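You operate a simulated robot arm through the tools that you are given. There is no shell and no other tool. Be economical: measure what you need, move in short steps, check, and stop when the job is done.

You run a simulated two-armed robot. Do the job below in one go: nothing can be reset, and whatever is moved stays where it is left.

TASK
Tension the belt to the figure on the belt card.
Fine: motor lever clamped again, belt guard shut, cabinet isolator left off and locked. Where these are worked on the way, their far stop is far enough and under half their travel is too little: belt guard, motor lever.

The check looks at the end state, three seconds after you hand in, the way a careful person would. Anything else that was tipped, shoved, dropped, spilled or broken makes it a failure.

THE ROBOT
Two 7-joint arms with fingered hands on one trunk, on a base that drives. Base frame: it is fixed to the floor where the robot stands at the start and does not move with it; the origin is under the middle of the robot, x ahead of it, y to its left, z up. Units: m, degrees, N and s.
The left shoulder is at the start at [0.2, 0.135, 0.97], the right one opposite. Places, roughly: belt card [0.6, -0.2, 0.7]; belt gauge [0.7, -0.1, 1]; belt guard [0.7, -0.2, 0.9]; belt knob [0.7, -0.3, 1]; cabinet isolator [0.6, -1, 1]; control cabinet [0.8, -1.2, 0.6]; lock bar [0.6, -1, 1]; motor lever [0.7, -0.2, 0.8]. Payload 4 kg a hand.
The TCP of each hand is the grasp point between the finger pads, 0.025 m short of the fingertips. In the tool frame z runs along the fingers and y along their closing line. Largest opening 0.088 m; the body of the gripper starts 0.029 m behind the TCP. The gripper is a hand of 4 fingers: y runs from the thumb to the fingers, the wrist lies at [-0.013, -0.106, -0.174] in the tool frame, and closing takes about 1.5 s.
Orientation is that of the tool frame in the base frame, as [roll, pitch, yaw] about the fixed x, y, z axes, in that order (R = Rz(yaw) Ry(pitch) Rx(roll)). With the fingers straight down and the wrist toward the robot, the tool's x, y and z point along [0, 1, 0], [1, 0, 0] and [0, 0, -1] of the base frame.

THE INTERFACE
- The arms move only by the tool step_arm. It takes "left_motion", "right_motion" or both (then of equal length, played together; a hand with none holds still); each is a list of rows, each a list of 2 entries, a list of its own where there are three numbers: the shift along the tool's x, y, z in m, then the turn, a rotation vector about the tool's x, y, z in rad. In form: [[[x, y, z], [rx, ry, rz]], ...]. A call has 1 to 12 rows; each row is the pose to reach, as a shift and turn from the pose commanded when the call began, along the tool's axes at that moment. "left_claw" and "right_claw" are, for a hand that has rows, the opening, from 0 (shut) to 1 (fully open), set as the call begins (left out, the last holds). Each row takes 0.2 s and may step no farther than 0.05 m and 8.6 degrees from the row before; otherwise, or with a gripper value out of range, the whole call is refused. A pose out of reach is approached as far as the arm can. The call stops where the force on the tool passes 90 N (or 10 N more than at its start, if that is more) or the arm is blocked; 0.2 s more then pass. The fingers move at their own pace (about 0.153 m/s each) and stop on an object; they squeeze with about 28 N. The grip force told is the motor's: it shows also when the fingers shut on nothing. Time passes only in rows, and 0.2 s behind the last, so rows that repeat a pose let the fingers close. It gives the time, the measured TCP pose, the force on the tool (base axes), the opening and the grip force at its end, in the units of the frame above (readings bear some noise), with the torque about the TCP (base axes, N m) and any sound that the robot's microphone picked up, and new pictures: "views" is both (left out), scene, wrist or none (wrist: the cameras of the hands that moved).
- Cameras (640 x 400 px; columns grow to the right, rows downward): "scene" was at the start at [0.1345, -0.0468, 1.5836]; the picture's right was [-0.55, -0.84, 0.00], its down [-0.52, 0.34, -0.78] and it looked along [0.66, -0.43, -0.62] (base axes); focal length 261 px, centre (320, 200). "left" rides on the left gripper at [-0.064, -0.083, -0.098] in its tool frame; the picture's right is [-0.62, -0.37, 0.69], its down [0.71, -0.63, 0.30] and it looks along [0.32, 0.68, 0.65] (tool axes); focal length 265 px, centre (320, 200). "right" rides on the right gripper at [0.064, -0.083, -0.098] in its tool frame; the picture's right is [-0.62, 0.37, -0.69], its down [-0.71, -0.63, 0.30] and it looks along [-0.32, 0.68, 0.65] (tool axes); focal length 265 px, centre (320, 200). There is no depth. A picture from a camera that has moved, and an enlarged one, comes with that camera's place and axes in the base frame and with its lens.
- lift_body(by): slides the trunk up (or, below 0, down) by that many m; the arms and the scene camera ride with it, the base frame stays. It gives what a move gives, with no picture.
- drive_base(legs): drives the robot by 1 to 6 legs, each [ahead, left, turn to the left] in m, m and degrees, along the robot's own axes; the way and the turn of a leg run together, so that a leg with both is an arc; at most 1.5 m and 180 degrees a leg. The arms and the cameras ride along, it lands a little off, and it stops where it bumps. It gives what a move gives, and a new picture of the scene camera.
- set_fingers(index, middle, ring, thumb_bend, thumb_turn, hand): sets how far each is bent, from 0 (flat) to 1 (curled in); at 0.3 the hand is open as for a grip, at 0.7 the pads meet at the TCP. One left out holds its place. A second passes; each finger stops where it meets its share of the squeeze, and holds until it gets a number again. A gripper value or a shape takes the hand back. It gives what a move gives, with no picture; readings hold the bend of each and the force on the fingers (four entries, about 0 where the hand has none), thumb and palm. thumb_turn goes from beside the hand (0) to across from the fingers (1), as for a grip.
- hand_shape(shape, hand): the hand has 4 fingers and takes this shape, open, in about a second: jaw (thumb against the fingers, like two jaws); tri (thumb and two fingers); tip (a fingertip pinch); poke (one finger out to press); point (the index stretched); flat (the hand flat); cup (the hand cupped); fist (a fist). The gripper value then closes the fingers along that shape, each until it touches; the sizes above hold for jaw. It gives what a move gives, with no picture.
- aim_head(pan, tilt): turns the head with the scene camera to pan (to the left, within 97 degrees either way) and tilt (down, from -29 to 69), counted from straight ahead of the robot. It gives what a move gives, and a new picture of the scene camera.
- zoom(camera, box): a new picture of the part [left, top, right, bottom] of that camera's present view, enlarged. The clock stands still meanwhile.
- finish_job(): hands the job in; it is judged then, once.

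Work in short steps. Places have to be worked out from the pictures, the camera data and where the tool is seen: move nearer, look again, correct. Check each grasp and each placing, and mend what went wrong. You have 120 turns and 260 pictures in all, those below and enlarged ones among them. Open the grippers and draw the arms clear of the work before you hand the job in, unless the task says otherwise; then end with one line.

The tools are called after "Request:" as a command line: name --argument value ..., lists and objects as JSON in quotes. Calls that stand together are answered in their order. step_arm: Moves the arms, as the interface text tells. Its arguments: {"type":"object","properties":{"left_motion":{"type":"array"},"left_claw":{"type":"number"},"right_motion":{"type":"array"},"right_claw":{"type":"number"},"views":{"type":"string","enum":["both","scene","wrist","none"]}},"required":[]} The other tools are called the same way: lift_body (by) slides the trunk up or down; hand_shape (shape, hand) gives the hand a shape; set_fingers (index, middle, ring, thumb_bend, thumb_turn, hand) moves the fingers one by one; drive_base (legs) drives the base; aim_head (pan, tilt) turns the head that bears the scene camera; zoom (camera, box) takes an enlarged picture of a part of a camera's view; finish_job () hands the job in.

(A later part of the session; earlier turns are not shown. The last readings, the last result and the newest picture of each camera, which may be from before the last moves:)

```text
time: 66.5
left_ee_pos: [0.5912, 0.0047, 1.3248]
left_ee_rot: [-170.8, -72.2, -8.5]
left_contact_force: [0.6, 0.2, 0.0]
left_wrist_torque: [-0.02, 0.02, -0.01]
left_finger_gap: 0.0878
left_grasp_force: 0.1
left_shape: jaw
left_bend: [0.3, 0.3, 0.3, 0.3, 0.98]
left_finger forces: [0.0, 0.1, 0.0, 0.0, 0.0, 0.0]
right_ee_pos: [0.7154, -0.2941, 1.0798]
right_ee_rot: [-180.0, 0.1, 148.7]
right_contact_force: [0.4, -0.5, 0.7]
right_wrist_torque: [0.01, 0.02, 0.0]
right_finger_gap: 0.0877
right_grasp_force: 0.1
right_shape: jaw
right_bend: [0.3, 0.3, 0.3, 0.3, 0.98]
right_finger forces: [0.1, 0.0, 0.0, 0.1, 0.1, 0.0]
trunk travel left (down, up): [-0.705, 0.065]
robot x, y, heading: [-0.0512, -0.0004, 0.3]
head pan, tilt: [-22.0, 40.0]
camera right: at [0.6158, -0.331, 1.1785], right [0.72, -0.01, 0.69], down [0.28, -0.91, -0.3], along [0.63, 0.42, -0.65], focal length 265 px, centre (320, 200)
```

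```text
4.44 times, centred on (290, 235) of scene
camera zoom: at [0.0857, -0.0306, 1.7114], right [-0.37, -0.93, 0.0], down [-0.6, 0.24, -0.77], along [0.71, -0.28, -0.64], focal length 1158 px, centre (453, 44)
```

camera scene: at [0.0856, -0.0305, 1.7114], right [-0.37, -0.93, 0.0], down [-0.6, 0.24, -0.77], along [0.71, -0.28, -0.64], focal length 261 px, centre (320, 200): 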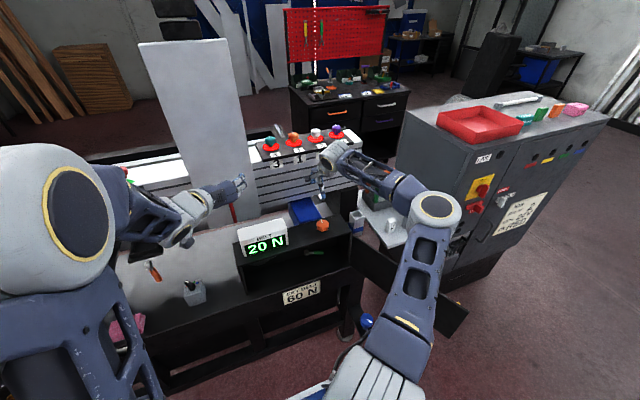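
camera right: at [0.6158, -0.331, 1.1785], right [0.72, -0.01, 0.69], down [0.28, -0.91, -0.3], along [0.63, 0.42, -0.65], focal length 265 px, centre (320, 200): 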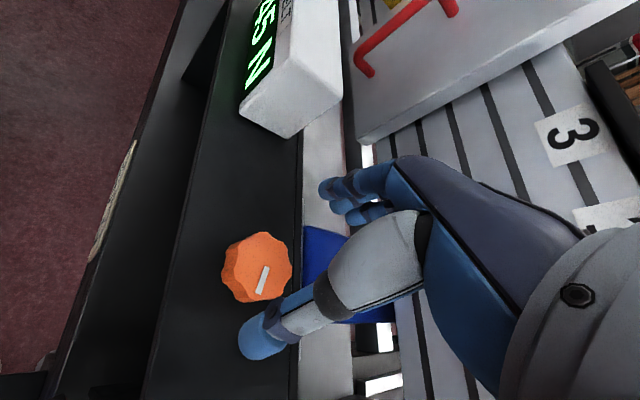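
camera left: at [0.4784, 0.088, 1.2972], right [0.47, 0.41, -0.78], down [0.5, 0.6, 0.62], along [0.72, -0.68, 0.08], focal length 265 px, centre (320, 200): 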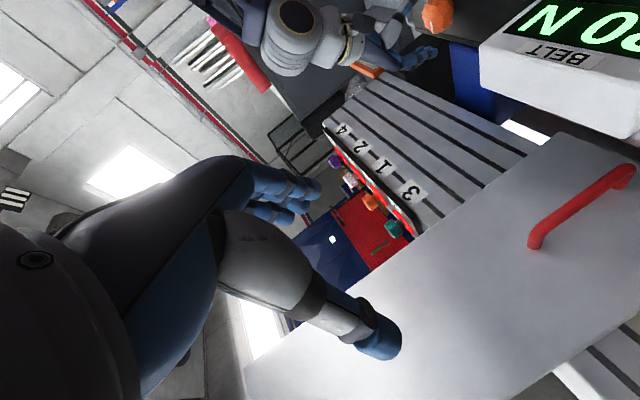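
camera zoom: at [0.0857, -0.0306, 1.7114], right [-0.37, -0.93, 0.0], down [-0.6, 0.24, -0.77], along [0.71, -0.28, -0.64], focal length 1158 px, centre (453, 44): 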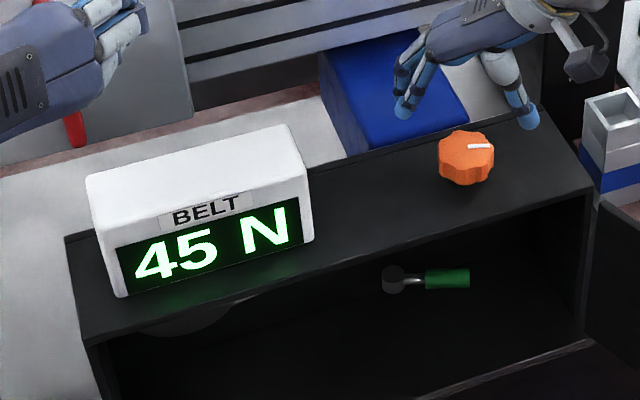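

Pointer has turned ~90° for 25 N (3.6°/N), so 54° more is needed. I descend and grip.

Request:
step_arm --right_motion '[[[0, 0.001, 0.035], [0, 0, 0]], [[0, 0.002, 0.069], [0, 0, 0]]]' --views "none"

Request:
step_arm --right_motion '[[[0, 0, 0], [0, 0, 0]], [[0, 0, 0], [0, 0, 0]], [[0, 0, 0], [0, 0, 0]], [[0, 0, 0], [0, 0, 0]], [[0, 0, 0], [0, 0, 0]], [[0, 0, 0], [0, 0, 0]]]' --right_claw 0 --views "none"

Request:
step_arm --right_motion '[[[0, -0.0004, 0], [0, 0, 0.15]], [[0, -0.0008, 0], [0, 0, 0.3]], [[0.0005, -0.0012, 0], [0, 0, 0.45]], [[0.0005, -0.0016, 0], [0, 0, 0.6]], [[0.001, -0.002, 0], [0, 0, 0.75]], [[0.001, -0.0025, 0], [0, 0, 0.88]]]' --views "wrist"

Request:
zoom --camera "scene" --box '[230, 190, 350, 280]'

```text
time: 67.1
left_ee_pos: [0.5914, 0.0047, 1.3262]
left_ee_rot: [-170.9, -72.2, -8.3]
left_contact_force: [0.1, 0.5, -0.4]
left_wrist_torque: [0.0, 0.0, 0.0]
left_finger_gap: 0.0879
left_grasp_force: 0.0
left_shape: jaw
left_bend: [0.3, 0.3, 0.3, 0.3, 0.98]
left_finger forces: [0.0, 0.0, 0.0, 0.0, 0.1, 0.1]
right_ee_pos: [0.7178, -0.2941, 1.0111]
right_ee_rot: [-179.9, 0.1, 148.6]
right_contact_force: [0.1, -0.1, -0.1]
right_wrist_torque: [-0.01, -0.02, -0.03]
right_finger_gap: 0.0876
right_grasp_force: 0.0
right_shape: jaw
right_bend: [0.3, 0.3, 0.3, 0.3, 0.98]
right_finger forces: [0.1, 0.0, 0.0, 0.1, 0.1, 0.1]
trunk travel left (down, up): [-0.705, 0.065]
robot x, y, heading: [-0.0577, -0.0045, 0.3]
head pan, tilt: [-22.0, 40.0]
```

```text
time: 68.5
left_ee_pos: [0.5919, 0.0033, 1.3249]
left_ee_rot: [-171.0, -72.2, -8.3]
left_contact_force: [0.1, -0.1, 0.3]
left_wrist_torque: [0.01, 0.0, 0.03]
left_finger_gap: 0.0876
left_grasp_force: 0.1
left_shape: jaw
left_bend: [0.3, 0.3, 0.3, 0.3, 0.98]
left_finger forces: [0.1, 0.0, 0.1, 0.0, 0.0, 0.0]
right_ee_pos: [0.7175, -0.2925, 1.0101]
right_ee_rot: [-180.0, 0.1, 148.7]
right_contact_force: [-0.4, -1.1, -4.5]
right_wrist_torque: [-0.29, 0.27, 0.05]
right_finger_gap: 0.035
right_grasp_force: 28.3
right_shape: jaw
right_bend: [0.74, 0.52, 0.54, 0.73, 1.0]
right_finger forces: [17.8, 7.7, 3.4, 0.0, 36.6, 0.0]
trunk travel left (down, up): [-0.705, 0.065]
robot x, y, heading: [-0.0571, -0.0018, 0.5]
head pan, tilt: [-22.0, 40.0]
```

```text
time: 69.9
left_ee_pos: [0.5936, 0.0043, 1.3233]
left_ee_rot: [-171.1, -72.1, -8.1]
left_contact_force: [-0.1, 0.6, 0.1]
left_wrist_torque: [0.01, -0.03, 0.0]
left_finger_gap: 0.0878
left_grasp_force: 0.0
left_shape: jaw
left_bend: [0.3, 0.3, 0.3, 0.3, 0.98]
left_finger forces: [0.0, 0.0, 0.0, 0.0, 0.0, 0.0]
right_ee_pos: [0.7143, -0.2935, 1.0111]
right_ee_rot: [-180.0, 0.0, 98.3]
right_contact_force: [16.3, 8.1, -24.8]
right_wrist_torque: [0.16, -0.14, 0.25]
right_finger_gap: 0.0355
right_grasp_force: 28.4
right_shape: jaw
right_bend: [0.74, 0.47, 0.48, 0.73, 1.0]
right_finger forces: [25.7, 23.1, 3.6, 0.0, 24.9, 0.1]
trunk travel left (down, up): [-0.705, 0.065]
robot x, y, heading: [-0.052, -0.0004, 0.3]
head pan, tilt: [-22.0, 40.0]
camera right: at [0.6215, -0.2412, 1.1091], right [0.46, -0.56, 0.69], down [-0.52, -0.8, -0.3], along [0.72, -0.22, -0.65], focal length 265 px, centre (320, 200)
```

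right: 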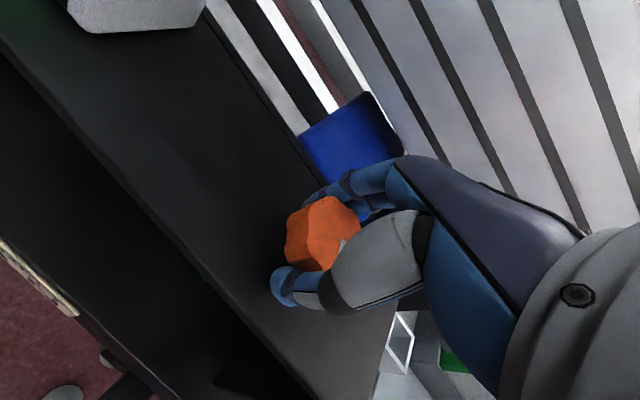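

```text
4.44 times, centred on (290, 235) of scene
camera zoom: at [0.0873, -0.0305, 1.7111], right [-0.37, -0.93, 0.0], down [-0.6, 0.24, -0.77], along [0.71, -0.28, -0.64], focal length 1158 px, centre (453, 44)
```

zoom: 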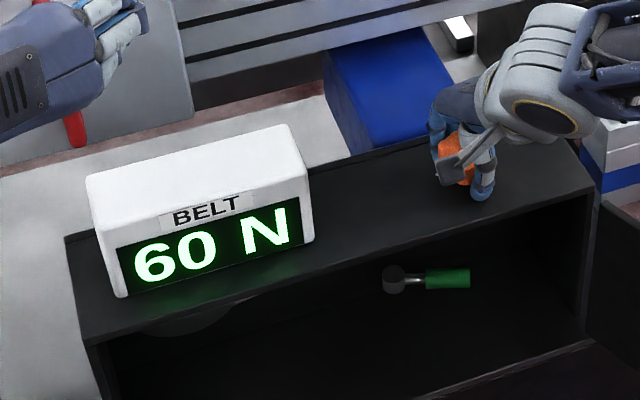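

60 N shown. I open, lift, and check that the reading and pointer stay.

Request:
step_arm --right_motion '[[[0, 0, 0], [0, 0, 0]], [[0, 0, 0], [0, 0, 0]], [[0, 0, -0.04], [0, 0, 0]], [[0, 0, -0.08], [0, 0, 0]], [[0, -0.03, -0.11], [0, 0, 0]], [[0, -0.07, -0.13], [0, 0, 0]]]' --right_claw 1 --views "none"

Request:
zoom --camera "scene" --box '[230, 190, 350, 280]'

Request:
zoom --camera "right" --box '[160, 160, 320, 320]'

```text
time: 71.3
left_ee_pos: [0.5929, 0.0047, 1.3242]
left_ee_rot: [-170.7, -72.1, -8.6]
left_contact_force: [1.0, 0.0, -0.1]
left_wrist_torque: [0.0, 0.01, -0.01]
left_finger_gap: 0.0879
left_grasp_force: 0.0
left_shape: jaw
left_bend: [0.3, 0.3, 0.3, 0.3, 0.98]
left_finger forces: [0.0, 0.0, 0.1, 0.0, 0.0, 0.1]
right_ee_pos: [0.6461, -0.3027, 1.143]
right_ee_rot: [-179.9, 0.0, 98.2]
right_contact_force: [0.3, 0.0, 0.2]
right_wrist_torque: [0.01, 0.01, 0.02]
right_finger_gap: 0.0877
right_grasp_force: 0.1
right_shape: jaw
right_bend: [0.3, 0.3, 0.3, 0.3, 0.98]
right_finger forces: [0.0, 0.1, 0.0, 0.0, 0.0, 0.0]
trunk travel left (down, up): [-0.705, 0.065]
robot x, y, heading: [-0.0536, 0.0017, -0.0]
head pan, tilt: [-22.0, 40.0]
```

```text
4.44 times, centred on (290, 235) of scene
camera zoom: at [0.0863, -0.0304, 1.7113], right [-0.37, -0.93, 0.0], down [-0.6, 0.24, -0.77], along [0.71, -0.28, -0.64], focal length 1158 px, centre (453, 44)
```

zoom: 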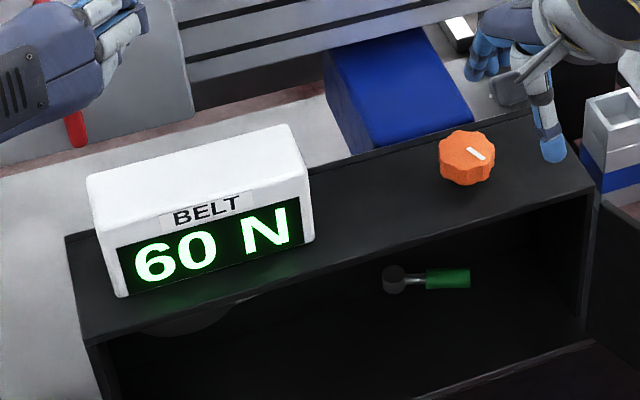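

```text
2.50 times, centred on (240, 240) of right
camera zoom: at [0.5525, -0.2507, 1.2409], right [0.45, -0.56, 0.69], down [-0.52, -0.8, -0.3], along [0.72, -0.22, -0.65], focal length 664 px, centre (520, 100)
```

zoom: 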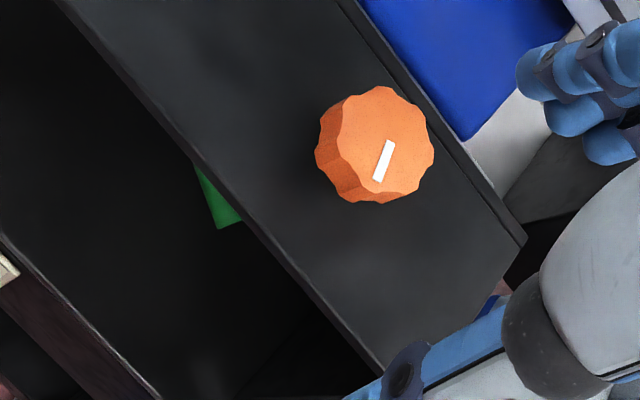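

Reading holds at 60 N; pointer has turned ~146° in all (≈3.6°/N), i.e. close to nominal 60. Now I back off the base and stow the right arm, to reclamp the lever with the left hand.

Request:
drive_base --legs '[[-0.2, 0, 0]]'

Request:
step_arm --right_motion '[[[-0.03, -0.035, 0], [0, 0, 0]], [[-0.06, -0.07, 0], [0, 0, 0]], [[-0.09, -0.105, 0], [0, 0, 0]], [[-0.12, -0.14, 0], [0, 0, 0]], [[-0.15, -0.175, 0], [0, 0, 0]], [[-0.18, -0.21, 0], [0, 0, 0]], [[-0.21, -0.245, 0], [0, 0, 0]]]' --views "scene"

```text
time: 72.9
left_ee_pos: [0.3927, 0.0046, 1.3252]
left_ee_rot: [-170.9, -72.2, -8.2]
left_contact_force: [0.3, 0.0, 0.3]
left_wrist_torque: [-0.01, 0.04, -0.01]
left_finger_gap: 0.0878
left_grasp_force: 0.1
left_shape: jaw
left_bend: [0.3, 0.3, 0.3, 0.3, 0.98]
left_finger forces: [0.0, 0.1, 0.1, 0.0, 0.0, 0.1]
right_ee_pos: [0.4465, -0.3027, 1.1435]
right_ee_rot: [180.0, 0.0, 98.4]
right_contact_force: [0.5, -0.3, 0.4]
right_wrist_torque: [-0.03, -0.02, -0.02]
right_finger_gap: 0.0877
right_grasp_force: 0.0
right_shape: jaw
right_bend: [0.3, 0.3, 0.3, 0.3, 0.98]
right_finger forces: [0.0, 0.0, 0.0, 0.1, 0.0, 0.0]
trunk travel left (down, up): [-0.705, 0.065]
robot x, y, heading: [-0.252, 0.0011, 0.3]
head pan, tilt: [-22.0, 40.0]
camera scene: at [-0.1136, -0.0315, 1.7114], right [-0.37, -0.93, 0.0], down [-0.6, 0.24, -0.77], along [0.71, -0.28, -0.64], focal length 261 px, centre (320, 200)
```

scene: 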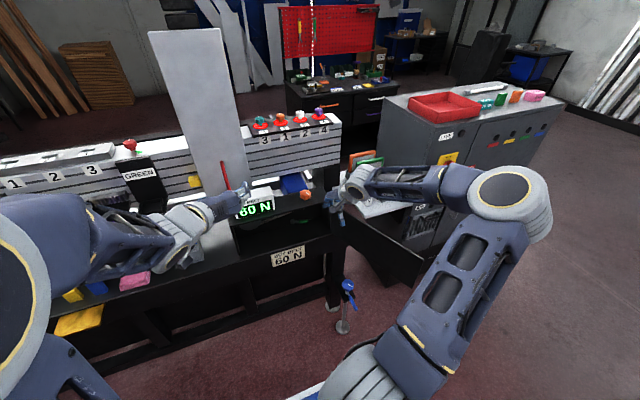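

```text
time: 74.5
left_ee_pos: [0.3932, 0.0045, 1.3254]
left_ee_rot: [-170.9, -72.2, -8.5]
left_contact_force: [-0.5, 0.4, 0.2]
left_wrist_torque: [0.0, 0.0, 0.0]
left_finger_gap: 0.0881
left_grasp_force: 0.1
left_shape: jaw
left_bend: [0.3, 0.3, 0.3, 0.3, 0.98]
left_finger forces: [0.0, 0.1, 0.0, 0.1, 0.1, 0.0]
right_ee_pos: [0.2364, -0.5451, 1.1436]
right_ee_rot: [-179.9, -0.1, 98.5]
right_contact_force: [0.5, 0.9, 0.5]
right_wrist_torque: [-0.01, 0.0, -0.02]
right_finger_gap: 0.0876
right_grasp_force: 0.1
right_shape: jaw
right_bend: [0.3, 0.3, 0.3, 0.3, 0.98]
right_finger forces: [0.0, 0.1, 0.1, 0.0, 0.0, 0.0]
trunk travel left (down, up): [-0.705, 0.065]
robot x, y, heading: [-0.2546, -0.0008, 0.7]
head pan, tilt: [-22.0, 40.0]
camera scene: at [-0.1135, -0.0312, 1.7114], right [-0.37, -0.93, 0.0], down [-0.6, 0.24, -0.77], along [0.71, -0.28, -0.64], focal length 261 px, centre (320, 200)
```

scene: 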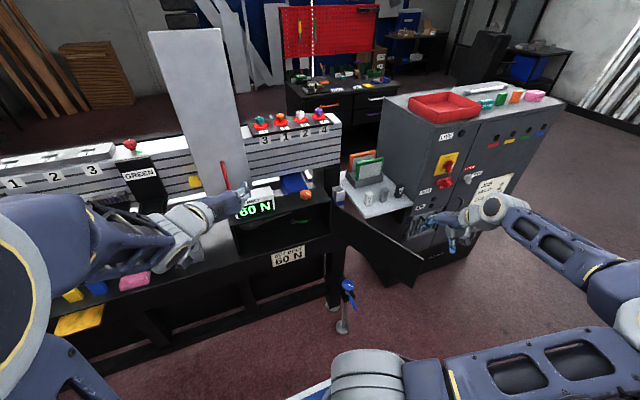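

I lift the right hand further clear of the guard's tip, then roll the left hand -90° so its jaws close vertically.

Request:
step_arm --right_motion '[[[-0.01, -0.01, -0.045], [0, 0, 0]], [[-0.025, -0.03, -0.085], [0, 0, 0]], [[-0.045, -0.05, -0.125], [0, 0, 0]], [[-0.065, -0.07, -0.165], [0, 0, 0]], [[-0.087, -0.094, -0.2], [0, 0, 0]], [[-0.087, -0.094, -0.2], [0, 0, 0]], [[-0.087, -0.094, -0.2], [0, 0, 0]], [[-0.087, -0.094, -0.2], [0, 0, 0]], [[-0.087, -0.094, -0.2], [0, 0, 0]], [[-0.087, -0.094, -0.2], [0, 0, 0]], [[-0.087, -0.094, -0.2], [0, 0, 0]]]' --left_motion '[[[0, 0, 0.007], [0, 0, -0.143]], [[0, 0, 0.014], [0, 0, -0.286]], [[0, 0, 0.021], [0, 0, -0.428]], [[0, 0, 0.028], [0, 0, -0.571]], [[0, 0, 0.035], [0, 0, -0.714]], [[0, 0, 0.042], [0, 0, -0.857]], [[0, 0, 0.05], [0, 0, -1.0]], [[0, 0, 0.057], [0, 0, -1.142]], [[0, 0, 0.064], [0, 0, -1.285]], [[0, 0, 0.07], [0, 0, -1.428]], [[0, 0, 0.08], [0, 0, -1.571]]]' --views "scene"

```text
time: 76.9
left_ee_pos: [0.469, 0.0057, 1.3005]
left_ee_rot: [107.6, -2.6, 90.5]
left_contact_force: [0.1, 0.5, 0.4]
left_wrist_torque: [0.01, 0.0, -0.01]
left_finger_gap: 0.0878
left_grasp_force: 0.0
left_shape: jaw
left_bend: [0.3, 0.3, 0.3, 0.3, 0.98]
left_finger forces: [0.0, 0.1, 0.0, 0.0, 0.1, 0.0]
right_ee_pos: [0.1556, -0.6458, 1.3419]
right_ee_rot: [-179.9, 0.0, 98.4]
right_contact_force: [0.4, 0.0, -0.8]
right_wrist_torque: [0.02, 0.0, 0.01]
right_finger_gap: 0.0877
right_grasp_force: 0.1
right_shape: jaw
right_bend: [0.3, 0.3, 0.3, 0.3, 0.98]
right_finger forces: [0.0, 0.0, 0.0, 0.0, 0.1, 0.0]
trunk travel left (down, up): [-0.705, 0.065]
robot x, y, heading: [-0.2548, 0.0009, 0.4]
head pan, tilt: [-22.0, 40.0]
camera scene: at [-0.1139, -0.0314, 1.7114], right [-0.37, -0.93, 0.0], down [-0.6, 0.24, -0.77], along [0.71, -0.28, -0.64], focal length 261 px, centre (320, 200)
```

scene: 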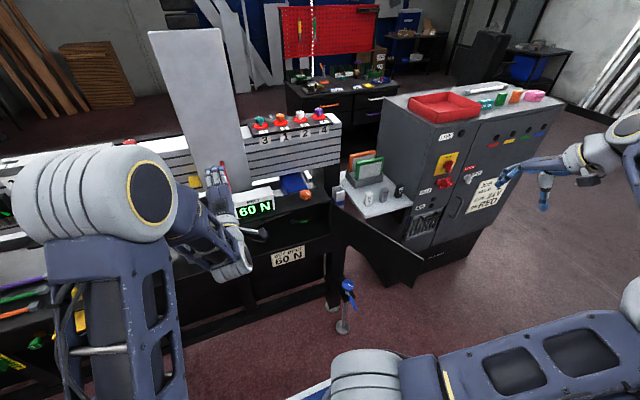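

Orientation is right. I lower the trunk so the left arm reaches into the box level, and look at the lever.

Request:
lift_body --by -0.33

Request:
aim_head --pan -16 --tilt 28

Request:
zoom --camera "scene" --box '[240, 150, 400, 270]'

```text
time: 80.1
left_ee_pos: [0.4676, 0.0057, 0.97]
left_ee_rot: [107.6, -2.7, 90.4]
left_contact_force: [0.4, 0.6, -0.2]
left_wrist_torque: [0.0, -0.02, 0.02]
left_finger_gap: 0.0878
left_grasp_force: 0.1
left_shape: jaw
left_bend: [0.3, 0.3, 0.3, 0.3, 0.98]
left_finger forces: [0.0, 0.0, 0.1, 0.1, 0.0, 0.1]
right_ee_pos: [0.1559, -0.6459, 1.0129]
right_ee_rot: [-180.0, 0.0, 98.4]
right_contact_force: [0.0, -0.1, -0.3]
right_wrist_torque: [-0.01, 0.0, -0.01]
right_finger_gap: 0.0877
right_grasp_force: 0.0
right_shape: jaw
right_bend: [0.3, 0.3, 0.3, 0.3, 0.98]
right_finger forces: [0.0, 0.1, 0.0, 0.1, 0.0, 0.1]
trunk travel left (down, up): [-0.375, 0.395]
robot x, y, heading: [-0.2547, 0.0003, 0.5]
head pan, tilt: [-22.0, 40.0]
```

```text
time: 80.8
left_ee_pos: [0.4689, 0.0069, 0.9708]
left_ee_rot: [107.5, -2.7, 90.5]
left_contact_force: [-0.7, -0.6, -0.7]
left_wrist_torque: [0.03, 0.04, 0.03]
left_finger_gap: 0.088
left_grasp_force: 0.0
left_shape: jaw
left_bend: [0.3, 0.3, 0.3, 0.3, 0.98]
left_finger forces: [0.0, 0.0, 0.0, 0.0, 0.0, 0.0]
right_ee_pos: [0.1552, -0.6466, 1.0119]
right_ee_rot: [179.9, 0.0, 98.4]
right_contact_force: [0.4, -1.3, 0.0]
right_wrist_torque: [0.03, -0.01, -0.03]
right_finger_gap: 0.0879
right_grasp_force: 0.1
right_shape: jaw
right_bend: [0.3, 0.3, 0.3, 0.3, 0.98]
right_finger forces: [0.1, 0.0, 0.0, 0.0, 0.0, 0.1]
trunk travel left (down, up): [-0.375, 0.395]
robot x, y, heading: [-0.2537, -0.0017, 0.4]
head pan, tilt: [-16.0, 28.0]
camera scene: at [-0.105, -0.0248, 1.3999], right [-0.27, -0.96, 0.0], down [-0.45, 0.13, -0.88], along [0.85, -0.24, -0.47], focal length 261 px, centre (320, 200)
```

scene: 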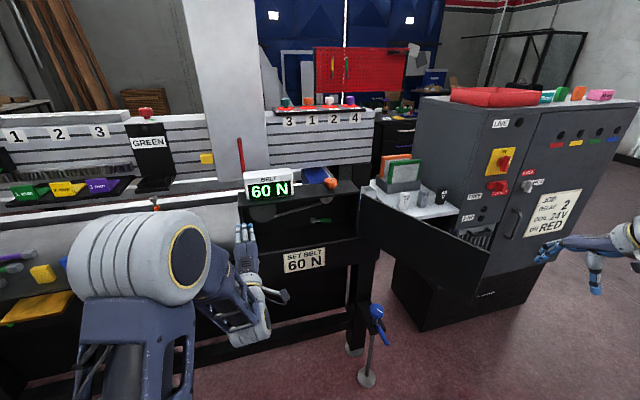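

```text
3.33 times, centred on (320, 210) of scene
camera zoom: at [-0.105, -0.0248, 1.3999], right [-0.27, -0.96, 0.0], down [-0.45, 0.13, -0.88], along [0.85, -0.24, -0.47], focal length 869 px, centre (320, 167)
```

zoom: 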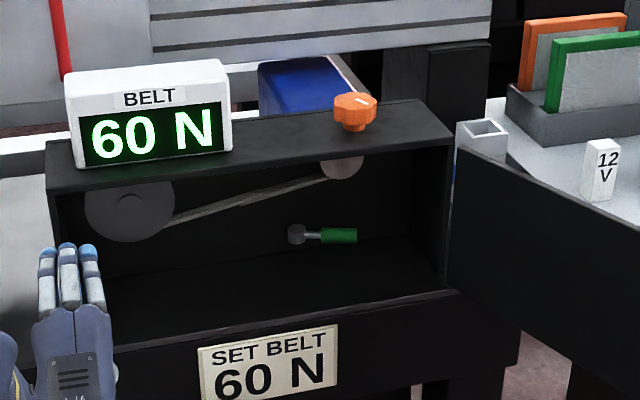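

Lever unchanged, end at ≈[0.725,-0.304,0.842], hub [0.75,-0.236]. I bring the hand in front of the handle, jaw opening about 6 cm.

Request:
step_arm --left_motion '[[[-0.041, -0.002, 0.018], [0.03, 0, 0]], [[-0.082, -0.004, 0.036], [0.06, 0, 0]], [[-0.123, -0.006, 0.056], [0.09, 0, 0]], [[-0.164, -0.008, 0.076], [0.12, 0, 0]], [[-0.205, -0.009, 0.098], [0.15, 0, 0]], [[-0.246, -0.011, 0.12], [0.18, 0, 0]], [[-0.289, -0.0125, 0.1424], [0.2, 0, 0]]]' --left_claw 0.65 --views "both"

Request:
zoom --camera "scene" --box '[260, 170, 360, 250]'

```text
time: 82.5
left_ee_pos: [0.603, -0.2798, 0.8993]
left_ee_rot: [119.2, -2.8, 90.6]
left_contact_force: [-0.6, 0.1, -0.4]
left_wrist_torque: [-0.02, 0.02, 0.0]
left_finger_gap: 0.0573
left_grasp_force: 0.1
left_shape: jaw
left_bend: [0.28, 0.39, 0.35, 0.61, 1.0]
left_finger forces: [0.1, 0.0, 0.0, 0.0, 0.0, 0.0]
right_ee_pos: [0.1555, -0.6451, 1.012]
right_ee_rot: [-180.0, 0.0, 98.4]
right_contact_force: [0.1, 0.4, -0.4]
right_wrist_torque: [0.0, -0.01, -0.01]
right_finger_gap: 0.0876
right_grasp_force: 0.1
right_shape: jaw
right_bend: [0.3, 0.3, 0.3, 0.3, 0.98]
right_finger forces: [0.0, 0.0, 0.1, 0.0, 0.0, 0.0]
trunk travel left (down, up): [-0.375, 0.395]
robot x, y, heading: [-0.2543, -0.0028, 0.4]
head pan, tilt: [-16.0, 28.0]
camera scene: at [-0.1051, -0.0245, 1.4], right [-0.27, -0.96, 0.0], down [-0.45, 0.13, -0.88], along [0.85, -0.24, -0.47], focal length 261 px, centre (320, 200)
camera left: at [0.4772, -0.3431, 0.8714], right [0.43, -0.58, -0.69], down [-0.05, 0.75, -0.66], along [0.9, 0.32, 0.29], focal length 265 px, centre (320, 200)
```

scene: 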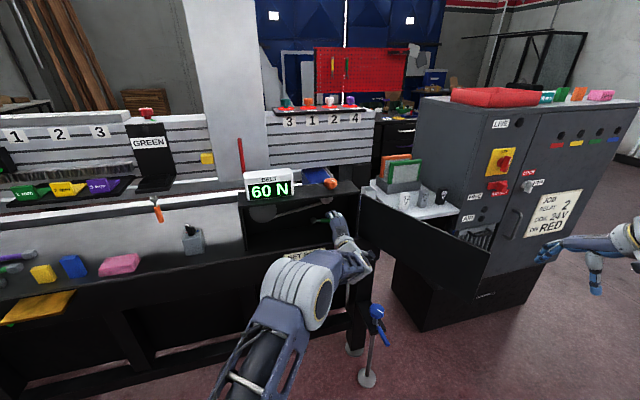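
left: 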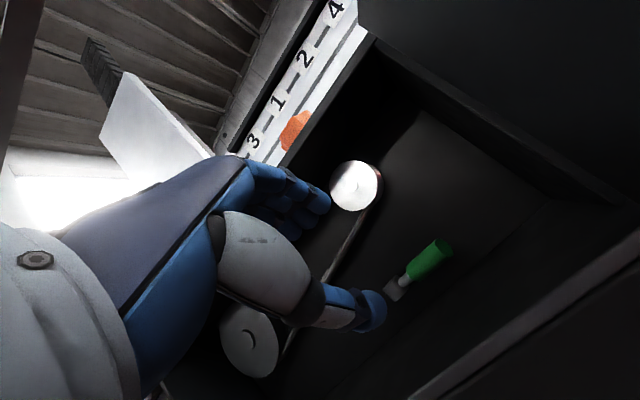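

```text
5.00 times, centred on (310, 210) of scene
camera zoom: at [-0.1051, -0.0245, 1.4], right [-0.27, -0.96, 0.0], down [-0.45, 0.13, -0.88], along [0.85, -0.24, -0.47], focal length 1303 px, centre (370, 150)
```

zoom: 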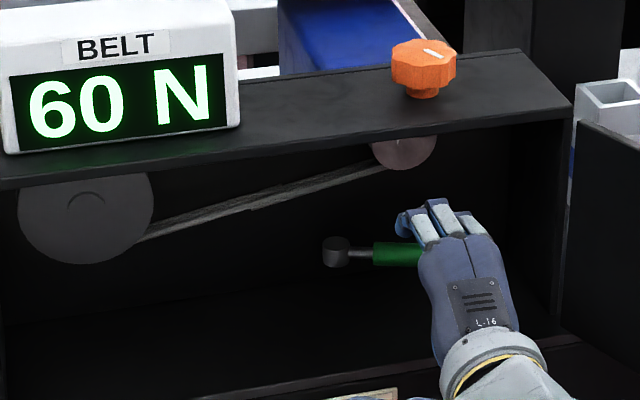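

Handle confirmed at z≈0.838. I advance so the handle comes between the upper fingers and lower thumb.

Request:
step_arm --left_motion '[[[0, 0.01, 0.03], [0, 0, 0]], [[0, 0.018, 0.065], [0, 0, 0]], [[0, 0.018, 0.1], [0, 0, 0]], [[0, 0.018, 0.13], [0, 0, 0]]]' --views "wrist"

Request:
zoom --camera "scene" --box '[260, 170, 360, 250]'

```text
time: 83.5
left_ee_pos: [0.6994, -0.2753, 0.8679]
left_ee_rot: [119.2, -2.8, 90.5]
left_contact_force: [0.4, -0.2, -0.2]
left_wrist_torque: [-0.01, -0.02, -0.04]
left_finger_gap: 0.057
left_grasp_force: 0.0
left_shape: jaw
left_bend: [0.28, 0.39, 0.35, 0.62, 1.0]
left_finger forces: [0.1, 0.0, 0.1, 0.1, 0.0, 0.0]
left hand out of reach, approached as far as the arm can: row 4
right_ee_pos: [0.1542, -0.6457, 1.0114]
right_ee_rot: [180.0, 0.0, 98.4]
right_contact_force: [1.3, -0.6, 0.5]
right_wrist_torque: [0.04, -0.02, 0.01]
right_finger_gap: 0.0875
right_grasp_force: 0.1
right_shape: jaw
right_bend: [0.3, 0.3, 0.3, 0.3, 0.98]
right_finger forces: [0.1, 0.0, 0.0, 0.0, 0.0, 0.0]
trunk travel left (down, up): [-0.375, 0.395]
robot x, y, heading: [-0.2551, -0.0005, 0.4]
head pan, tilt: [-16.0, 28.0]
camera left: at [0.5727, -0.3389, 0.8397], right [0.43, -0.58, -0.69], down [-0.05, 0.75, -0.66], along [0.9, 0.32, 0.29], focal length 265 px, centre (320, 200)
```

left: 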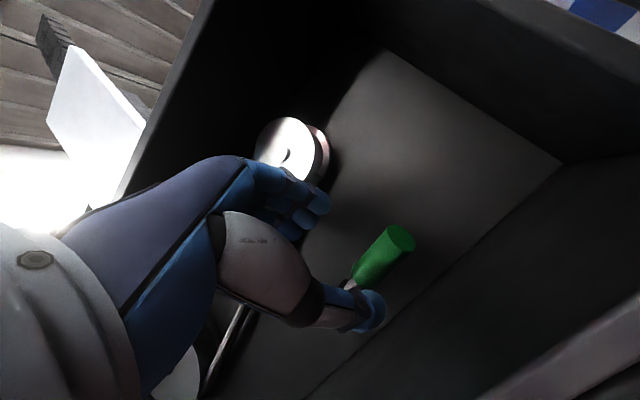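

```text
5.00 times, centred on (310, 210) of scene
camera zoom: at [-0.105, -0.0247, 1.3999], right [-0.27, -0.96, 0.0], down [-0.45, 0.13, -0.88], along [0.85, -0.24, -0.47], focal length 1303 px, centre (370, 150)
```

zoom: 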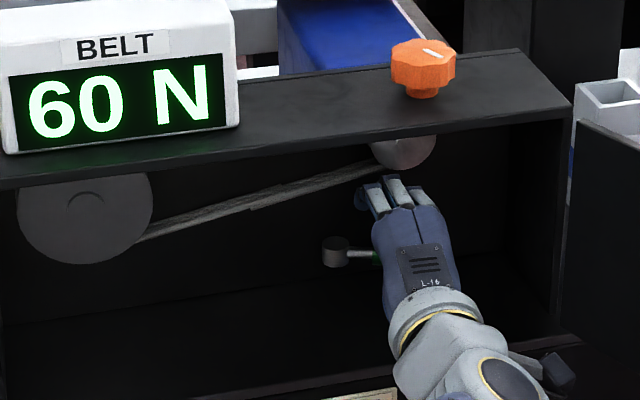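

The arm is at its reach. Floor of the box is ~0.78, so there is room for the thumb below. I lower the hand 2.5 cm and open slightly more, then drive 5 cm forward.

Request:
step_arm --left_motion '[[[0, -0.014, -0.004], [0, 0, 0]], [[0, -0.0277, 0.0017], [0, 0, 0]], [[0, -0.0277, 0.0017], [0, 0, 0]]]' --left_claw 0.8 --views "none"

Request:
drive_base --legs '[[0.045, 0, 0]]'

Request:
zoom --camera "left" --box '[160, 80, 560, 380]'

Request:
zoom --camera "scene" --box '[260, 170, 360, 250]'

```text
time: 84.2
left_ee_pos: [0.6856, -0.276, 0.8448]
left_ee_rot: [119.0, -2.6, 90.4]
left_contact_force: [-1.1, -1.1, 7.3]
left_wrist_torque: [-0.03, 0.02, -0.01]
left_finger_gap: 0.0665
left_grasp_force: 0.0
left_shape: jaw
left_bend: [0.27, 0.34, 0.32, 0.56, 1.0]
left_finger forces: [0.0, 0.0, 0.0, 0.0, 7.7, 0.0]
right_ee_pos: [0.1555, -0.646, 1.0126]
right_ee_rot: [179.9, 0.0, 98.4]
right_contact_force: [-0.1, -0.1, -0.5]
right_wrist_torque: [-0.04, 0.01, 0.01]
right_finger_gap: 0.0878
right_grasp_force: 0.1
right_shape: jaw
right_bend: [0.3, 0.3, 0.3, 0.3, 0.98]
right_finger forces: [0.0, 0.1, 0.1, 0.1, 0.1, 0.0]
trunk travel left (down, up): [-0.375, 0.395]
robot x, y, heading: [-0.2547, 0.0023, 0.3]
head pan, tilt: [-16.0, 28.0]
```

```text
time: 85.2
left_ee_pos: [0.7295, -0.2783, 0.8472]
left_ee_rot: [118.8, -2.7, 90.3]
left_contact_force: [-49.2, 2.1, 18.6]
left_wrist_torque: [-0.08, -1.57, -0.19]
left_finger_gap: 0.0634
left_grasp_force: 0.0
left_shape: jaw
left_bend: [0.27, 0.36, 0.32, 0.54, 1.0]
left_finger forces: [42.5, 4.9, 0.0, 0.0, 4.9, 0.0]
right_ee_pos: [0.2004, -0.6456, 1.0127]
right_ee_rot: [179.9, 0.0, 98.4]
right_contact_force: [-0.3, 0.3, -0.9]
right_wrist_torque: [0.0, 0.01, 0.01]
right_finger_gap: 0.0875
right_grasp_force: 0.0
right_shape: jaw
right_bend: [0.3, 0.3, 0.3, 0.3, 0.98]
right_finger forces: [0.1, 0.1, 0.1, 0.1, 0.0, 0.0]
trunk travel left (down, up): [-0.375, 0.395]
robot x, y, heading: [-0.213, 0.0011, 0.6]
head pan, tilt: [-16.0, 28.0]
camera scene: at [-0.0614, -0.0242, 1.4003], right [-0.27, -0.96, 0.0], down [-0.45, 0.13, -0.88], along [0.85, -0.24, -0.47], focal length 261 px, centre (320, 200)
```

scene: 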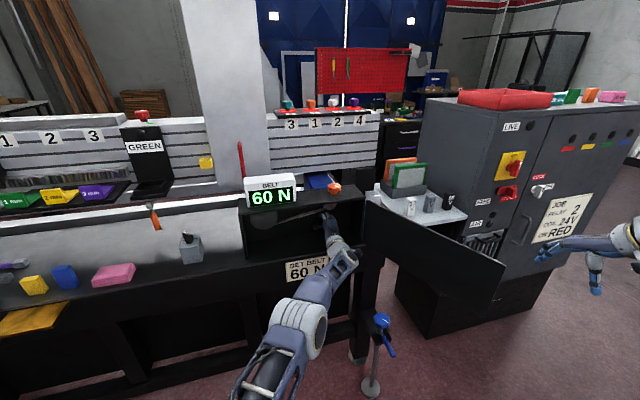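

```text
1.33 times, centred on (360, 230) of left
camera zoom: at [0.6032, -0.3423, 0.8183], right [0.43, -0.59, -0.68], down [-0.04, 0.75, -0.66], along [0.9, 0.31, 0.3], focal length 354 px, centre (267, 160)
```

zoom: 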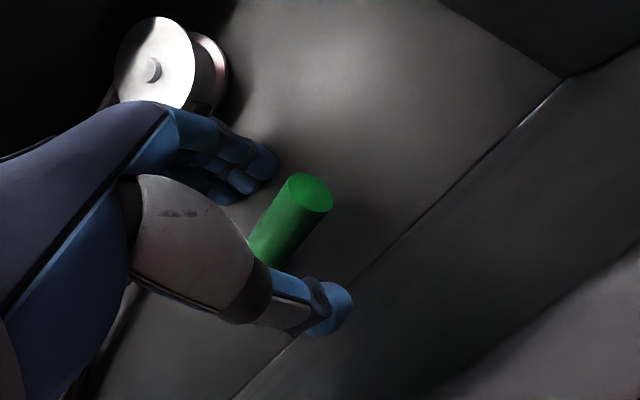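

```text
5.00 times, centred on (310, 210) of scene
camera zoom: at [-0.0614, -0.0242, 1.4003], right [-0.27, -0.96, 0.0], down [-0.45, 0.13, -0.88], along [0.85, -0.24, -0.47], focal length 1303 px, centre (370, 150)
```

zoom: 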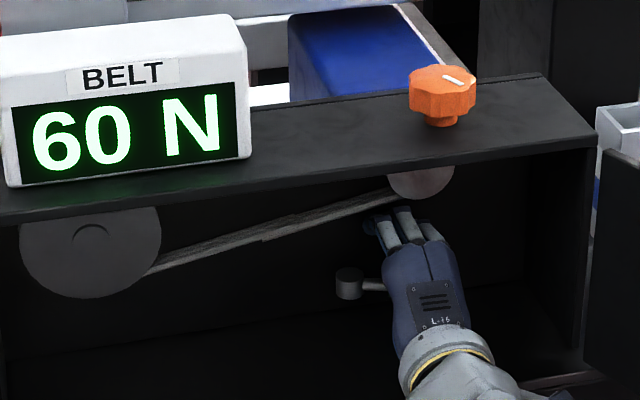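

The handle sits between fingers and thumb; the index presses on something behind with ~42 N, so I back off 8 mm and close.

Request:
step_arm --left_motion '[[[0, 0, -0.008], [0, 0, 0]], [[0, 0, -0.01], [0, 0, 0]], [[0, 0, -0.01], [0, 0, 0]], [[0, 0, -0.01], [0, 0, 0]], [[0, 0, -0.01], [0, 0, 0]], [[0, 0, -0.01], [0, 0, 0]], [[0, 0, -0.01], [0, 0, 0]]]' --left_claw 0 --views "wrist"

Request:
zoom --camera "left" --box '[160, 80, 560, 380]'

```text
time: 86.8
left_ee_pos: [0.7227, -0.2772, 0.8466]
left_ee_rot: [119.0, -2.7, 90.3]
left_contact_force: [6.9, 5.2, -22.7]
left_wrist_torque: [0.11, 0.07, -0.09]
left_finger_gap: 0.0159
left_grasp_force: 28.0
left_shape: jaw
left_bend: [0.74, 0.63, 0.6, 0.74, 1.0]
left_finger forces: [7.7, 4.1, 2.7, 0.1, 30.6, 0.0]
right_ee_pos: [0.2012, -0.6454, 1.0104]
right_ee_rot: [179.9, -0.1, 98.4]
right_contact_force: [0.2, -0.5, -0.4]
right_wrist_torque: [-0.03, -0.04, -0.02]
right_finger_gap: 0.0877
right_grasp_force: 0.1
right_shape: jaw
right_bend: [0.3, 0.3, 0.3, 0.3, 0.98]
right_finger forces: [0.0, 0.0, 0.1, 0.1, 0.0, 0.0]
trunk travel left (down, up): [-0.375, 0.395]
robot x, y, heading: [-0.213, 0.0025, 0.5]
head pan, tilt: [-16.0, 28.0]
camera left: at [0.5962, -0.3417, 0.8186], right [0.43, -0.59, -0.69], down [-0.04, 0.75, -0.66], along [0.9, 0.31, 0.29], focal length 265 px, centre (320, 200)
```

left: 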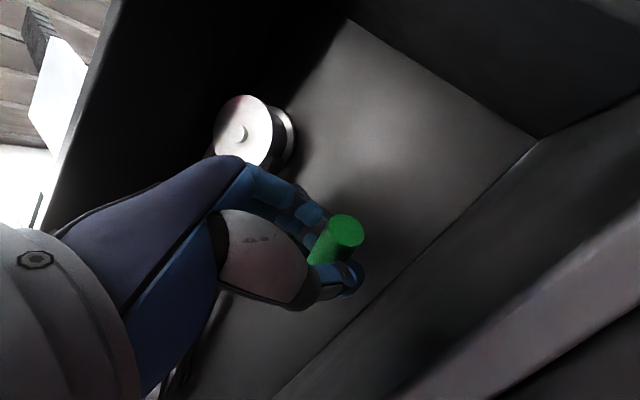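

```text
1.33 times, centred on (360, 230) of left
camera zoom: at [0.5962, -0.3417, 0.8186], right [0.43, -0.59, -0.69], down [-0.04, 0.75, -0.66], along [0.9, 0.31, 0.29], focal length 354 px, centre (267, 160)
```

zoom: 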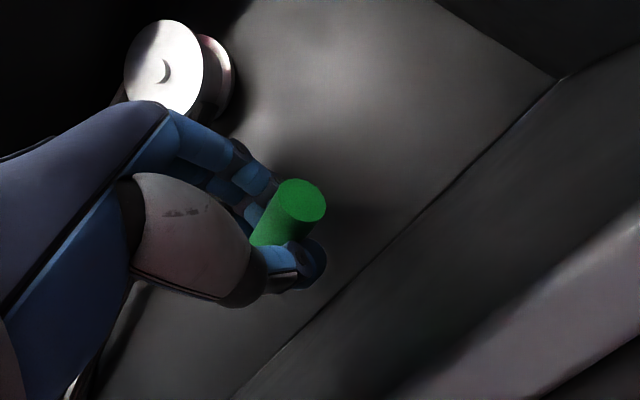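

Gripped well (gap 16 mm). I turn the lever about its hub back toward clamped: first 30°, hand yawing along.

Request:
step_arm --left_motion '[[[0.0039, -0.0026, -0.0046], [0, -0.1145, 0.0637]], [[0.0084, -0.0049, -0.0087], [0, -0.229, 0.127]], [[0.0135, -0.0068, -0.0122], [0, -0.343, 0.191]], [[0.0191, -0.0085, -0.0152], [0, -0.458, 0.2546]]]' --views "wrist"

Request:
zoom --camera "scene" --box '[260, 170, 360, 250]'

```text
time: 87.8
left_ee_pos: [0.7065, -0.2591, 0.8478]
left_ee_rot: [120.6, -2.4, 60.1]
left_contact_force: [5.6, 0.4, -23.2]
left_wrist_torque: [0.13, 0.02, 0.0]
left_finger_gap: 0.016
left_grasp_force: 28.0
left_shape: jaw
left_bend: [0.74, 0.64, 0.61, 0.74, 1.0]
left_finger forces: [7.4, 3.7, 3.3, 0.1, 31.6, 0.0]
right_ee_pos: [0.2011, -0.6463, 1.011]
right_ee_rot: [180.0, 0.0, 98.3]
right_contact_force: [0.2, -0.4, -0.2]
right_wrist_torque: [0.01, 0.01, 0.0]
right_finger_gap: 0.0879
right_grasp_force: 0.0
right_shape: jaw
right_bend: [0.3, 0.3, 0.3, 0.3, 0.98]
right_finger forces: [0.1, 0.1, 0.0, 0.0, 0.0, 0.0]
trunk travel left (down, up): [-0.375, 0.395]
robot x, y, heading: [-0.2077, -0.0005, 0.3]
head pan, tilt: [-16.0, 28.0]
camera left: at [0.5633, -0.2507, 0.8232], right [0.06, -0.72, -0.7], down [0.32, 0.67, -0.67], along [0.95, -0.18, 0.27], focal length 265 px, centre (320, 200)
```

left: 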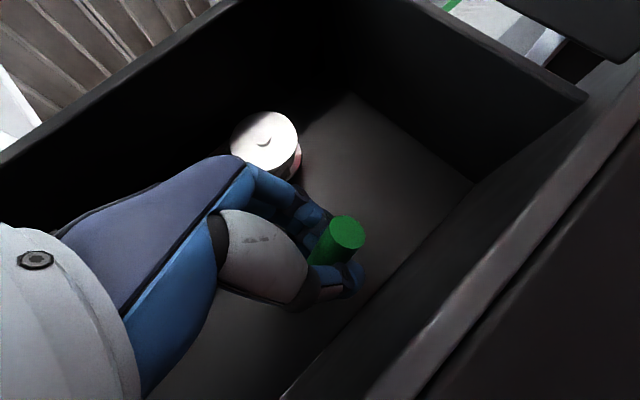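

```text
5.00 times, centred on (310, 210) of scene
camera zoom: at [-0.0587, -0.0247, 1.3998], right [-0.27, -0.96, 0.0], down [-0.45, 0.13, -0.88], along [0.85, -0.24, -0.47], focal length 1303 px, centre (370, 150)
```

zoom: 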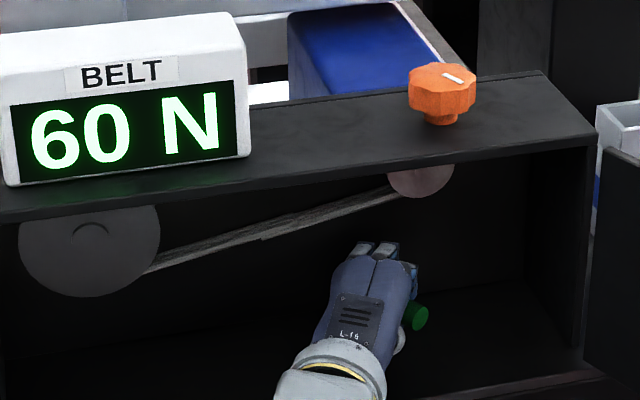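

Moves freely. I continue the remaining ~38-40° to the clamped stop.

Request:
step_arm --left_motion '[[[0.0039, -0.0029, -0.0049], [0, -0.12, 0.071]], [[0.0087, -0.0054, -0.0092], [0, -0.24, 0.142]], [[0.0141, -0.0077, -0.013], [0, -0.36, 0.213]], [[0.0201, -0.0096, -0.0162], [0, -0.48, 0.284]], [[0.0264, -0.0109, -0.0184], [0, -0.6, 0.355]]]' --views "wrist"

Request:
zoom --camera "scene" --box '[260, 170, 360, 250]'

```text
time: 89.0
left_ee_pos: [0.697, -0.2292, 0.8478]
left_ee_rot: [122.4, -2.0, 20.2]
left_contact_force: [18.7, -18.8, -25.3]
left_wrist_torque: [-0.15, -0.22, 0.1]
left_finger_gap: 0.014
left_grasp_force: 28.2
left_shape: jaw
left_bend: [0.73, 0.63, 0.61, 0.74, 1.0]
left_finger forces: [10.0, 4.0, 3.6, 0.0, 31.1, 0.0]
right_ee_pos: [0.2012, -0.6464, 1.0124]
right_ee_rot: [-179.9, 0.1, 98.3]
right_contact_force: [0.0, 0.7, -0.7]
right_wrist_torque: [0.0, -0.01, -0.03]
right_finger_gap: 0.0879
right_grasp_force: 0.0
right_shape: jaw
right_bend: [0.3, 0.3, 0.3, 0.3, 0.98]
right_finger forces: [0.0, 0.0, 0.0, 0.1, 0.0, 0.1]
trunk travel left (down, up): [-0.375, 0.395]
robot x, y, heading: [-0.2098, -0.0011, 0.3]
head pan, tilt: [-16.0, 28.0]
camera left: at [0.5944, -0.1311, 0.828], right [-0.43, -0.57, -0.7], down [0.67, 0.33, -0.67], along [0.61, -0.75, 0.24], focal length 265 px, centre (320, 200)
```

left: 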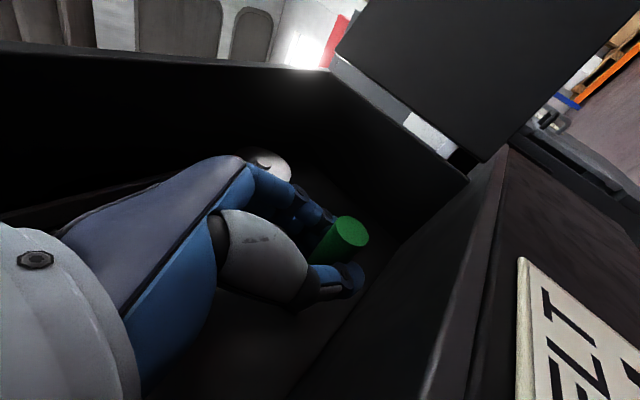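

```text
5.00 times, centred on (310, 210) of scene
camera zoom: at [-0.0582, -0.0254, 1.3998], right [-0.27, -0.96, 0.0], down [-0.45, 0.13, -0.88], along [0.85, -0.24, -0.47], focal length 1303 px, centre (370, 150)
```

zoom: 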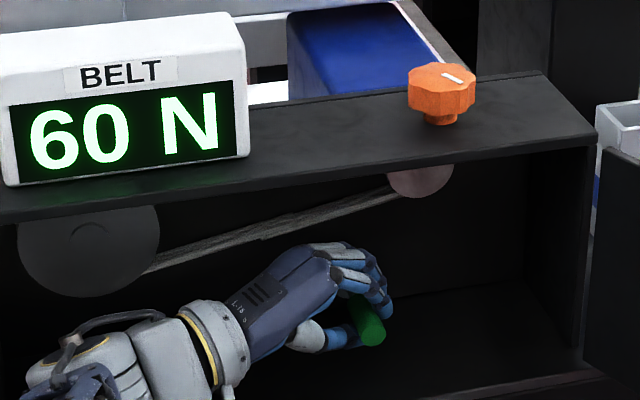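

The lever is back pointing straight out, against its stop. I open the jaw and slide out to the left.

Request:
step_arm --left_motion '[[[0, 0, 0], [0, 0, 0]], [[0, 0, 0], [0, 0, 0]], [[0, 0, 0], [0, 0, 0]], [[0, 0, 0], [0, 0, 0]]]' --left_claw 0.85 --views "wrist"

```text
time: 90.0
left_ee_pos: [0.6984, -0.2259, 0.8536]
left_ee_rot: [121.7, -2.1, 20.1]
left_contact_force: [0.5, 1.2, 2.2]
left_wrist_torque: [0.07, -0.02, -0.01]
left_finger_gap: 0.0743
left_grasp_force: 0.0
left_shape: jaw
left_bend: [0.28, 0.33, 0.31, 0.45, 0.99]
left_finger forces: [0.0, 0.0, 0.0, 0.0, 3.0, 0.0]
right_ee_pos: [0.2003, -0.6458, 1.0112]
right_ee_rot: [-180.0, 0.0, 98.5]
right_contact_force: [-0.2, 0.2, -0.7]
right_wrist_torque: [-0.04, -0.02, 0.01]
right_finger_gap: 0.0878
right_grasp_force: 0.0
right_shape: jaw
right_bend: [0.3, 0.3, 0.3, 0.3, 0.98]
right_finger forces: [0.0, 0.0, 0.0, 0.0, 0.0, 0.1]
trunk travel left (down, up): [-0.375, 0.395]
robot x, y, heading: [-0.2123, -0.0019, 0.5]
head pan, tilt: [-16.0, 28.0]
camera left: at [0.5946, -0.1288, 0.832], right [-0.42, -0.58, -0.7], down [0.67, 0.32, -0.67], along [0.61, -0.75, 0.25], focal length 265 px, centre (320, 200)
```

left: 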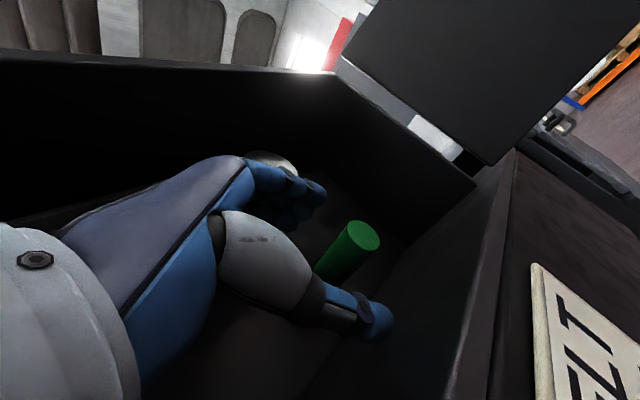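

Open. I slide the hand straight out (-x) along the handle's axis.

Request:
step_arm --left_motion '[[[-0.028, -0.0054, -0.0087], [0, 0, 0]], [[-0.056, -0.0108, -0.0175], [0, 0, 0]], [[-0.085, -0.0161, -0.0262], [0, 0, 0]], [[-0.113, -0.0215, -0.035], [0, 0, 0]], [[-0.151, -0.0285, -0.0465], [0, 0, 0]]]' --views "wrist"

Request:
zoom --camera "scene" --box '[260, 170, 360, 250]'

```text
time: 91.2
left_ee_pos: [0.5378, -0.228, 0.8455]
left_ee_rot: [121.7, -2.0, 20.1]
left_contact_force: [0.1, 0.6, 0.8]
left_wrist_torque: [-0.01, 0.0, 0.05]
left_finger_gap: 0.0748
left_grasp_force: 0.1
left_shape: jaw
left_bend: [0.28, 0.33, 0.31, 0.43, 0.99]
left_finger forces: [0.0, 0.0, 0.0, 0.0, 0.0, 0.0]
right_ee_pos: [0.2005, -0.6456, 1.0117]
right_ee_rot: [179.9, 0.0, 98.5]
right_contact_force: [0.6, 0.0, 0.3]
right_wrist_torque: [0.0, -0.03, 0.01]
right_finger_gap: 0.0874
right_grasp_force: 0.0
right_shape: jaw
right_bend: [0.3, 0.3, 0.3, 0.3, 0.98]
right_finger forces: [0.0, 0.0, 0.0, 0.0, 0.0, 0.1]
trunk travel left (down, up): [-0.375, 0.395]
robot x, y, heading: [-0.2099, 0.0033, 0.1]
head pan, tilt: [-16.0, 28.0]
camera left: at [0.4336, -0.1308, 0.8241], right [-0.42, -0.58, -0.7], down [0.67, 0.33, -0.67], along [0.61, -0.75, 0.25], focal length 265 px, centre (320, 200)
```

left: 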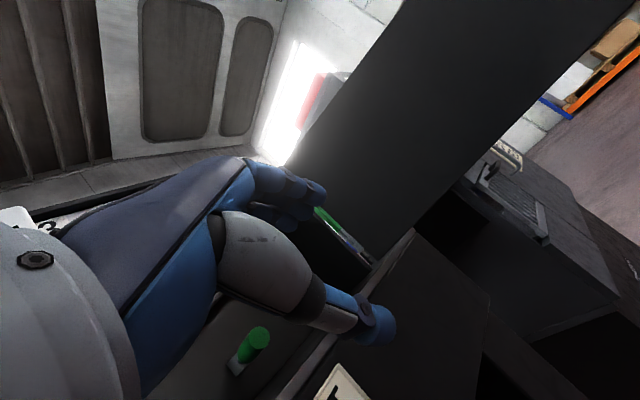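

```text
5.00 times, centred on (310, 210) of scene
camera zoom: at [-0.0595, -0.0245, 1.3999], right [-0.27, -0.96, 0.0], down [-0.45, 0.13, -0.88], along [0.85, -0.24, -0.47], focal length 1303 px, centre (370, 150)
```

zoom: 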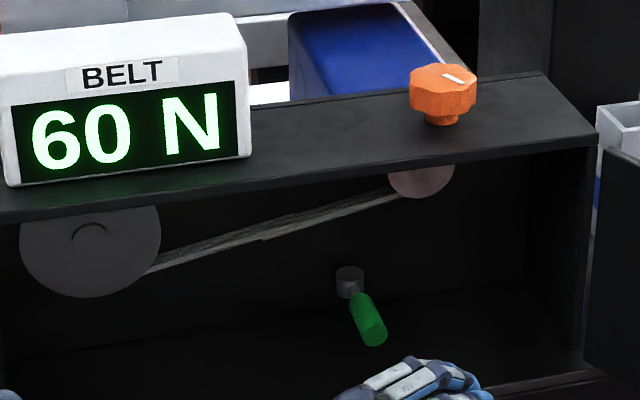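

The lever is back in its original clamped position and the gauge shows 60 N. Now the guard: I look at its tip and the right hand, to push it shut from its outer side.

Request:
aim_head --pan -45 --tilt 40

```text
time: 92.1
left_ee_pos: [0.5386, -0.2283, 0.8461]
left_ee_rot: [121.8, -2.0, 20.2]
left_contact_force: [0.7, 0.7, -0.3]
left_wrist_torque: [0.0, 0.04, 0.0]
left_finger_gap: 0.0747
left_grasp_force: 0.2
left_shape: jaw
left_bend: [0.28, 0.33, 0.31, 0.43, 0.99]
left_finger forces: [0.0, 0.0, 0.0, 0.0, 0.1, 0.0]
right_ee_pos: [0.2018, -0.6445, 1.0116]
right_ee_rot: [-180.0, 0.0, 98.3]
right_contact_force: [-0.3, 0.2, 0.4]
right_wrist_torque: [0.05, 0.0, 0.01]
right_finger_gap: 0.0876
right_grasp_force: 0.1
right_shape: jaw
right_bend: [0.3, 0.3, 0.3, 0.3, 0.98]
right_finger forces: [0.0, 0.0, 0.0, 0.0, 0.0, 0.0]
trunk travel left (down, up): [-0.375, 0.395]
robot x, y, heading: [-0.2104, -0.0009, 0.5]
head pan, tilt: [-45.0, 40.0]
camera scene: at [-0.0868, -0.0596, 1.3815], right [-0.7, -0.71, 0.0], down [-0.46, 0.45, -0.77], along [0.55, -0.54, -0.64], focal length 261 px, centre (320, 200)
```

scene: 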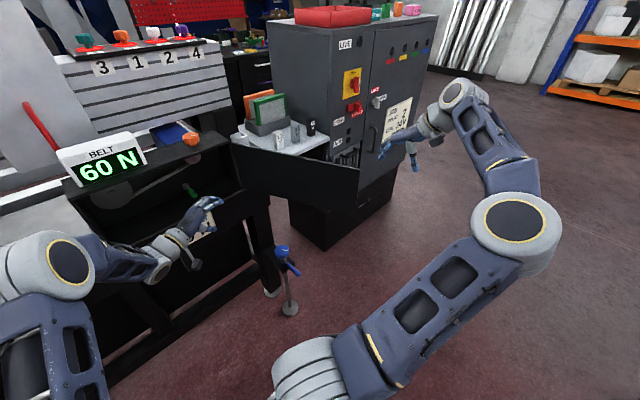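

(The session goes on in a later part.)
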